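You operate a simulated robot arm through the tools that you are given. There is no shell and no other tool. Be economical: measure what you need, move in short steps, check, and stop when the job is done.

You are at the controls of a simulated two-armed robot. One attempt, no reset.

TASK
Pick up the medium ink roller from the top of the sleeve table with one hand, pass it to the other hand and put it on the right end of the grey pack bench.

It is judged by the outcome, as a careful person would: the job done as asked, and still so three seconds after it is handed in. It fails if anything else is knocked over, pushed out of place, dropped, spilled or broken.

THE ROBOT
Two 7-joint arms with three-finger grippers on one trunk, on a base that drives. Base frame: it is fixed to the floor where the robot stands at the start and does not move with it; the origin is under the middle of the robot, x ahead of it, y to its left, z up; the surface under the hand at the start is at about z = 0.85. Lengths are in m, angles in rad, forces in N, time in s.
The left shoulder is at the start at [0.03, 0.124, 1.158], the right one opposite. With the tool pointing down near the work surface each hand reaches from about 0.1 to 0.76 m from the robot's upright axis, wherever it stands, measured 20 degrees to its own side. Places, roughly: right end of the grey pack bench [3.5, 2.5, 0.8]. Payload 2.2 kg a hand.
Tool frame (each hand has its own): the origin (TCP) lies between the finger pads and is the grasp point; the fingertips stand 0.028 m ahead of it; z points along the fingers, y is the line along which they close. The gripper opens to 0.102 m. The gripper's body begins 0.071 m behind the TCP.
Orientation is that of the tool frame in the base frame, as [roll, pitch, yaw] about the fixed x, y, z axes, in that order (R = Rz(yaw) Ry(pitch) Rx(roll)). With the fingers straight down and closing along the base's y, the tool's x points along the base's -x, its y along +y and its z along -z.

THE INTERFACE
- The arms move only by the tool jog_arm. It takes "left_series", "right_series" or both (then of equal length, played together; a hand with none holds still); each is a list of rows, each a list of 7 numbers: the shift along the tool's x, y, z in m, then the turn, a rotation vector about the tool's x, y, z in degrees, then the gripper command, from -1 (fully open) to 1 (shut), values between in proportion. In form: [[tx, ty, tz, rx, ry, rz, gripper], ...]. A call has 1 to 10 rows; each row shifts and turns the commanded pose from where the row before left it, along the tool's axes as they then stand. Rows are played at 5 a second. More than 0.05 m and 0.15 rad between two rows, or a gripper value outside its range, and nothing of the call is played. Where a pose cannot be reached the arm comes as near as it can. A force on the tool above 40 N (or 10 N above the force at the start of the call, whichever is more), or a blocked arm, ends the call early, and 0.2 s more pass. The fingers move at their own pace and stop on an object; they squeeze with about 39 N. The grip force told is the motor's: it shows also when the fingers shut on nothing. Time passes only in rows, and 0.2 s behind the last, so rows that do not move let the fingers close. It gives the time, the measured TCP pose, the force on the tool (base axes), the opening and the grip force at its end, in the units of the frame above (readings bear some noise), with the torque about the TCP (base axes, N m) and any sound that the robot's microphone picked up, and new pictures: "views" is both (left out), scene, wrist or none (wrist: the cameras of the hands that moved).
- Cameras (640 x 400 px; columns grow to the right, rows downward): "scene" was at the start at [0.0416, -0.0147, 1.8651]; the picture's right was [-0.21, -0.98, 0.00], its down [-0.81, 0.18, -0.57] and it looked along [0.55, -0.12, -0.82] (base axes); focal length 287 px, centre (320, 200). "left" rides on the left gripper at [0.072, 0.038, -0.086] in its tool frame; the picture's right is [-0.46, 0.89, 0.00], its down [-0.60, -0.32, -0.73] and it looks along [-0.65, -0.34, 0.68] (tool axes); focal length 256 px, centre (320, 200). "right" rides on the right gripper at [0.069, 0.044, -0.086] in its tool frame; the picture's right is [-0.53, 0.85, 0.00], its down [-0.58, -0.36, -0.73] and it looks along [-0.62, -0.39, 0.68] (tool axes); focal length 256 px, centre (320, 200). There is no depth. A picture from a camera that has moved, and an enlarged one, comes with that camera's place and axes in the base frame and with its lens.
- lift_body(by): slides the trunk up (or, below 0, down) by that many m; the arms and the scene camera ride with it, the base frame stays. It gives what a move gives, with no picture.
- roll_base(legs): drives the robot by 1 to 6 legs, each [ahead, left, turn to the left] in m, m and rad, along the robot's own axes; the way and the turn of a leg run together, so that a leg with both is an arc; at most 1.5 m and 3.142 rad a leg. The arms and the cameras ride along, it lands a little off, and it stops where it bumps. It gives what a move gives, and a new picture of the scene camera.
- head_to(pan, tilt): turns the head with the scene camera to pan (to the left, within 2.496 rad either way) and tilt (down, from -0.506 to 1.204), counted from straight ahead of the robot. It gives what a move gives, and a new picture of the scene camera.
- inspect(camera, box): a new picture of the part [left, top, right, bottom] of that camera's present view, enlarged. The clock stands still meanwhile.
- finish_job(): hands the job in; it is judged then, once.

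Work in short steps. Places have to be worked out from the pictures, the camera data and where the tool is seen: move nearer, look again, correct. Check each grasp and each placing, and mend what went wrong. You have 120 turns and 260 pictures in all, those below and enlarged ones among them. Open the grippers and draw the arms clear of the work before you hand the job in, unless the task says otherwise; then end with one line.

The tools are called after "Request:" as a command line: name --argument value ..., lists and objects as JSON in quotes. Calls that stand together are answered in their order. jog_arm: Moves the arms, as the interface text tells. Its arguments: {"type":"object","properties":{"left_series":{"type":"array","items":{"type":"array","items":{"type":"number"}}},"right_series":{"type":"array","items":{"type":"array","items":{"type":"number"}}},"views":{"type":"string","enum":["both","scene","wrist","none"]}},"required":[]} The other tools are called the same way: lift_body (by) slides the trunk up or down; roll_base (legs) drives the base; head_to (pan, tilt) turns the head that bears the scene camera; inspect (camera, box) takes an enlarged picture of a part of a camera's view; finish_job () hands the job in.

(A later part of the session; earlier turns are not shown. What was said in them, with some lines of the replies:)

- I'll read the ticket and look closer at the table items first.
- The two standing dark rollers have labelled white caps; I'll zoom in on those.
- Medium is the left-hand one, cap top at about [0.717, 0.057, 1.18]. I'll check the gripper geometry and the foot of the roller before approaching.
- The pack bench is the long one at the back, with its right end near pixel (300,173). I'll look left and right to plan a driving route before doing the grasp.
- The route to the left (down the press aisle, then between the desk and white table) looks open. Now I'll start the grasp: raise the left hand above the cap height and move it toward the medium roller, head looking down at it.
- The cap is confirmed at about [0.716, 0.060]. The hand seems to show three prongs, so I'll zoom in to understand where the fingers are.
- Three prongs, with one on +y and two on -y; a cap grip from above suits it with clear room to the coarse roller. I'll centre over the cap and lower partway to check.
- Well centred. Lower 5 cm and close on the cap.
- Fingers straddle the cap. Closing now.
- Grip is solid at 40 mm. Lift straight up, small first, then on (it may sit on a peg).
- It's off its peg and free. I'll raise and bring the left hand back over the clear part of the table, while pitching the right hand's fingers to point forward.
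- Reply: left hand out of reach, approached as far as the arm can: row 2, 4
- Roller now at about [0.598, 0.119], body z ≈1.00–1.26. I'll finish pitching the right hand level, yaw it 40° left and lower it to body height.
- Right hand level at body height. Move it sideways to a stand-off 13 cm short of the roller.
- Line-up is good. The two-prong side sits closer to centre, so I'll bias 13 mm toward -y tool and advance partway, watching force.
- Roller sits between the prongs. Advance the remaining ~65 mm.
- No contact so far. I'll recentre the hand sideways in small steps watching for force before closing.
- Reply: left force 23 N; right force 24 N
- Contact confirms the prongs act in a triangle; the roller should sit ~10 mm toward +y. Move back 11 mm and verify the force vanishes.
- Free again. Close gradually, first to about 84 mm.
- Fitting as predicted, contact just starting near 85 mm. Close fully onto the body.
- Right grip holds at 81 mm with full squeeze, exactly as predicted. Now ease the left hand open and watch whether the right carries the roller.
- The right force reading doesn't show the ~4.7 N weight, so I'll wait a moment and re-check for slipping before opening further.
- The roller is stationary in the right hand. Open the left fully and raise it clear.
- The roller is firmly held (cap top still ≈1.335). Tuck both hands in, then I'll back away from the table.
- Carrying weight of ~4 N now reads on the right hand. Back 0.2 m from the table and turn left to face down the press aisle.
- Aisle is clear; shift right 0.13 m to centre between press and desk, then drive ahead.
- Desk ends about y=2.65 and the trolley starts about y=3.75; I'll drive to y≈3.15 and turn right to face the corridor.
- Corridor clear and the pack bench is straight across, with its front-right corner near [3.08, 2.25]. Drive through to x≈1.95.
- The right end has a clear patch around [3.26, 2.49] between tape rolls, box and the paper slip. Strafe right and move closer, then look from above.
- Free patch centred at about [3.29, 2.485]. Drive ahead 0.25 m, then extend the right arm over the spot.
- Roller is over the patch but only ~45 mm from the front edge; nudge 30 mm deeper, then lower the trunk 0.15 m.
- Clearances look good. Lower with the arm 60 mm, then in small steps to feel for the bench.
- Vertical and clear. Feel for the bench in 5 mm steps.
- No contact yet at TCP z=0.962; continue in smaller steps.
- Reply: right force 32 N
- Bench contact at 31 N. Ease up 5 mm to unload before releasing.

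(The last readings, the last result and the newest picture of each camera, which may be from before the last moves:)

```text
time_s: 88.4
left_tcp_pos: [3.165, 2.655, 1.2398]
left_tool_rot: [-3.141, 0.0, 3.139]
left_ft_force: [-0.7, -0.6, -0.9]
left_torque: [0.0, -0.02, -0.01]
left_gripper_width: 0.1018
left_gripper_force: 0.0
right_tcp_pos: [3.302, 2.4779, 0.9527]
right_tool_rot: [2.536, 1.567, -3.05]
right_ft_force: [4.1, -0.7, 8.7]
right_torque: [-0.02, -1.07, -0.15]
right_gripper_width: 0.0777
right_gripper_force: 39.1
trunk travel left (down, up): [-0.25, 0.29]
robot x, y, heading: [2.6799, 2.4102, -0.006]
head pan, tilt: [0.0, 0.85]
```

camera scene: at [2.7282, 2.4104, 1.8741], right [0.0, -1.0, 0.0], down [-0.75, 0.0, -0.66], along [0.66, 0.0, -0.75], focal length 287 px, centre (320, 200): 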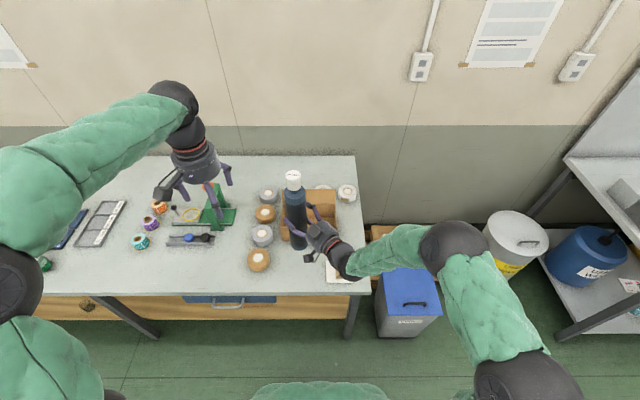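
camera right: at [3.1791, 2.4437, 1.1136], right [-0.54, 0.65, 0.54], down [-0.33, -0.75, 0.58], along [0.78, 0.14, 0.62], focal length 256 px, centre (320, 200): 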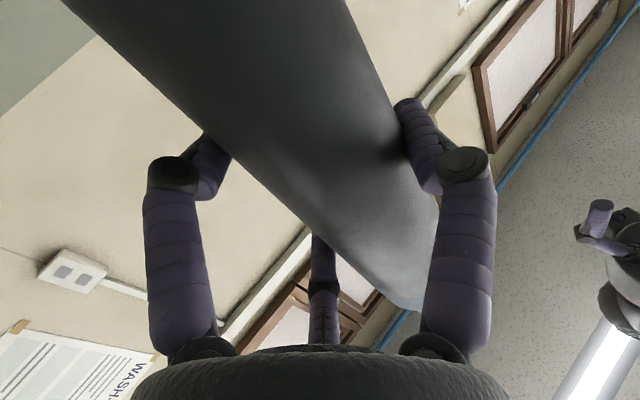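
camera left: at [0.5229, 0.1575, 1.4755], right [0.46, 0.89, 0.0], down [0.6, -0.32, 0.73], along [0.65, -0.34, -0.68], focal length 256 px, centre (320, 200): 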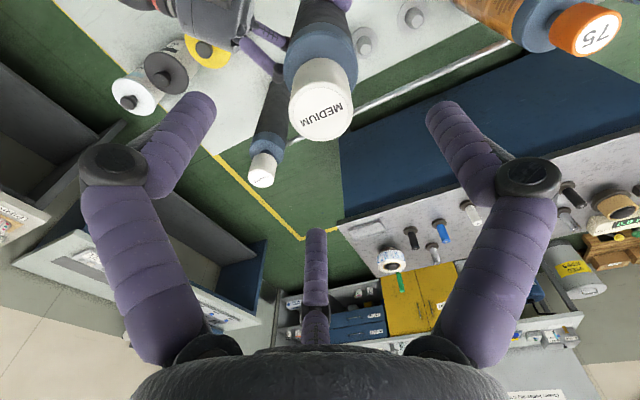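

Nearly unloaded. One more millimetre, then open slowly.

Request:
jog_arm --right_series '[[-0.001, 0, 0, 0, 0, 0, 1], [0, 0, 0, 0, 0, 0, -0.55], [0, 0, 0, 0, 0, 0, -0.7], [0, 0, 0, 0, 0, 0, -1], [0, 0, 0, 0, 0, 0, -1], [0, 0, 0, 0, 0, 0, -1]]' --views "wrist"

Request:
inspect --camera "scene" --box '[250, 150, 380, 280]'

```text
time_s: 89.8
left_tcp_pos: [3.1657, 2.6551, 1.2393]
left_tool_rot: [-3.139, 0.0, 3.137]
left_ft_force: [-0.2, -0.5, 1.1]
left_torque: [0.0, -0.02, 0.0]
left_gripper_width: 0.102
left_gripper_force: 0.0
right_tcp_pos: [3.3017, 2.478, 0.9538]
right_tool_rot: [2.284, 1.57, 2.975]
right_ft_force: [-0.2, 0.1, 1.2]
right_torque: [0.0, 0.0, 0.0]
right_gripper_width: 0.1019
right_gripper_force: 0.0
trunk travel left (down, up): [-0.25, 0.29]
robot x, y, heading: [2.6768, 2.4086, -0.003]
head pan, tilt: [0.0, 0.85]
camera right: at [3.2093, 2.4549, 0.8859], right [-0.54, 0.65, 0.54], down [-0.33, -0.75, 0.58], along [0.78, 0.14, 0.62], focal length 256 px, centre (320, 200)
```

right: 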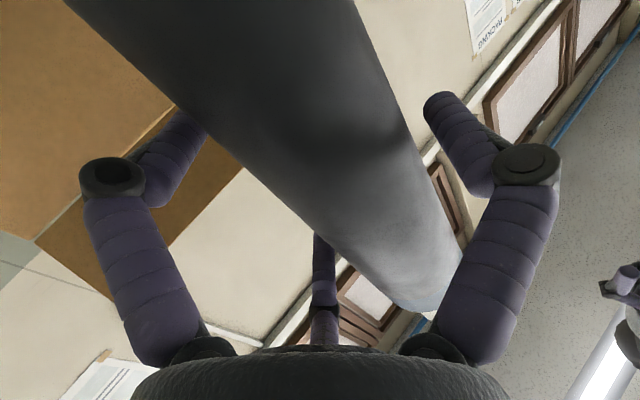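

```text
3.08 times, centred on (315, 215) of scene
camera zoom: at [2.7287, 2.4104, 1.7241], right [0.0, -1.0, 0.0], down [-0.75, 0.0, -0.66], along [0.66, 0.0, -0.75], focal length 883 px, centre (335, 154)
```

zoom: 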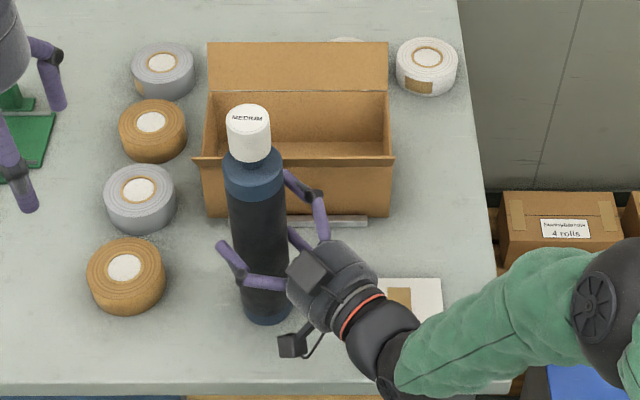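

The roller stands free. Shift 3 mm for clearance and withdraw straight back.

Request:
jog_arm --right_series '[[0, -0.003, 0, 0, 0, 0, -1], [0, 0, -0.02, 0, 0, 0, -1], [0, 0, -0.02, 0, 0, 0, -1], [0, 0, -0.02, 0, 0, 0, -1], [0, 0, -0.03, 0, 0, 0, -1], [0, 0, -0.03, 0, 0, 0, -1], [0, 0, -0.03, 0, 0, 0, -1], [0, 0, 0, 0, 0, 0, -1]]' --views "scene"

```text
time_s: 91.6
left_tcp_pos: [3.1672, 2.6563, 1.2393]
left_tool_rot: [-3.142, 0.0, 3.138]
left_ft_force: [-1.0, -0.7, 0.2]
left_torque: [-0.02, 0.0, 0.01]
left_gripper_width: 0.1021
left_gripper_force: 0.0
right_tcp_pos: [3.1899, 2.3796, 0.9529]
right_tool_rot: [2.394, 1.569, 3.086]
right_ft_force: [-0.7, 0.1, 0.0]
right_torque: [0.01, 0.0, -0.03]
right_gripper_width: 0.102
right_gripper_force: 0.0
trunk travel left (down, up): [-0.25, 0.29]
robot x, y, heading: [2.6815, 2.4075, -0.009]
head pan, tilt: [0.0, 0.85]
camera scene: at [2.7292, 2.4108, 1.7241], right [0.0, -1.0, 0.0], down [-0.75, 0.0, -0.66], along [0.66, 0.0, -0.75], focal length 287 px, centre (320, 200)
```

scene: 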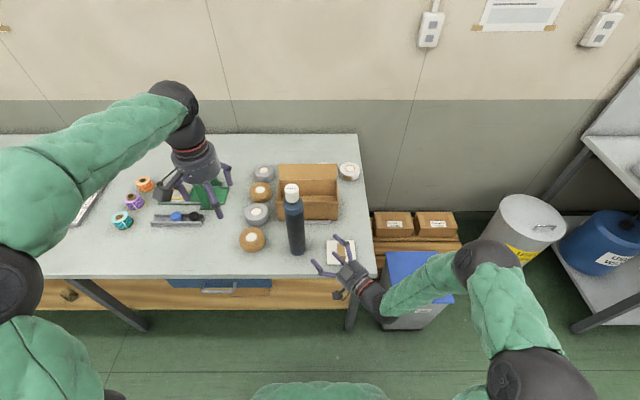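

Roller stands upright and nothing else moved. Back the robot straight away so both arms clear the bench, then check.

Request:
roll_base --legs '[[-0.4, 0, 0]]'

Request:
inspect --camera "scene" --box '[220, 80, 400, 240]'

```text
time_s: 94.1
left_tcp_pos: [2.7649, 2.6545, 1.2398]
left_tool_rot: [-3.141, 0.001, 3.136]
left_ft_force: [-1.2, 0.0, 0.3]
left_torque: [0.03, -0.06, 0.02]
left_gripper_width: 0.1019
left_gripper_force: 0.1
right_tcp_pos: [2.788, 2.3806, 0.9536]
right_tool_rot: [2.174, 1.569, 2.868]
right_ft_force: [-0.2, 0.5, 0.7]
right_torque: [-0.03, 0.02, -0.03]
right_gripper_width: 0.1019
right_gripper_force: 0.1
trunk travel left (down, up): [-0.25, 0.29]
robot x, y, heading: [2.2755, 2.4149, -0.003]
head pan, tilt: [0.0, 0.85]
camera scene: at [2.3254, 2.4121, 1.7241], right [-0.01, -1.0, 0.0], down [-0.75, 0.0, -0.66], along [0.66, 0.0, -0.75], focal length 287 px, centre (320, 200)
```

scene: 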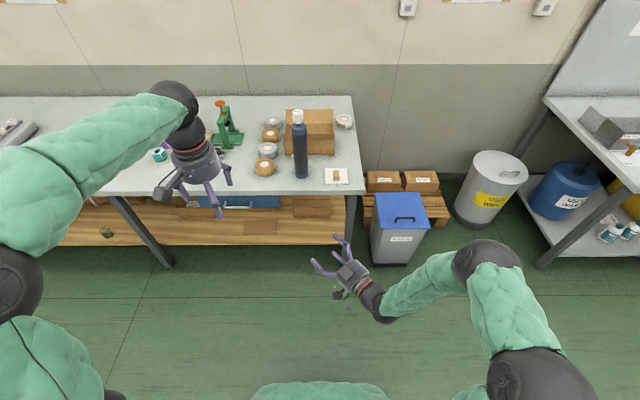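

```text
2.50 times, centred on (310, 160) of scene
camera zoom: at [2.3254, 2.4121, 1.7241], right [-0.01, -1.0, 0.0], down [-0.75, 0.0, -0.66], along [0.66, 0.0, -0.75], focal length 718 px, centre (345, 300)
```

zoom: 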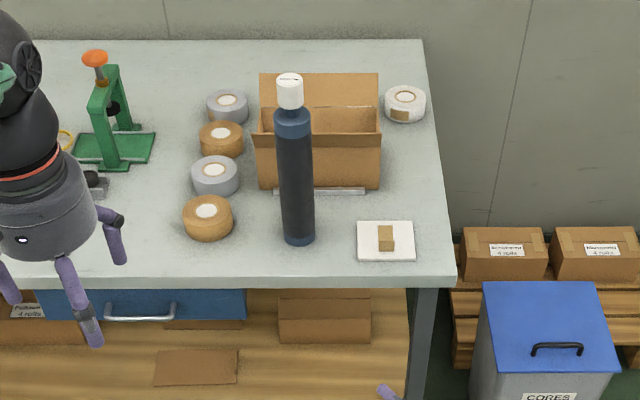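

The medium roller stands upright on the right end of the pack bench, nothing around it has moved, and both grippers are open and clear.

Request:
finish_job

```text
The job is handed in.
```

The medium ink roller is standing upright on the right end of the grey pack bench. I picked it up with the left hand and passed it to the right, which placed it there; nothing else was knocked over or moved.
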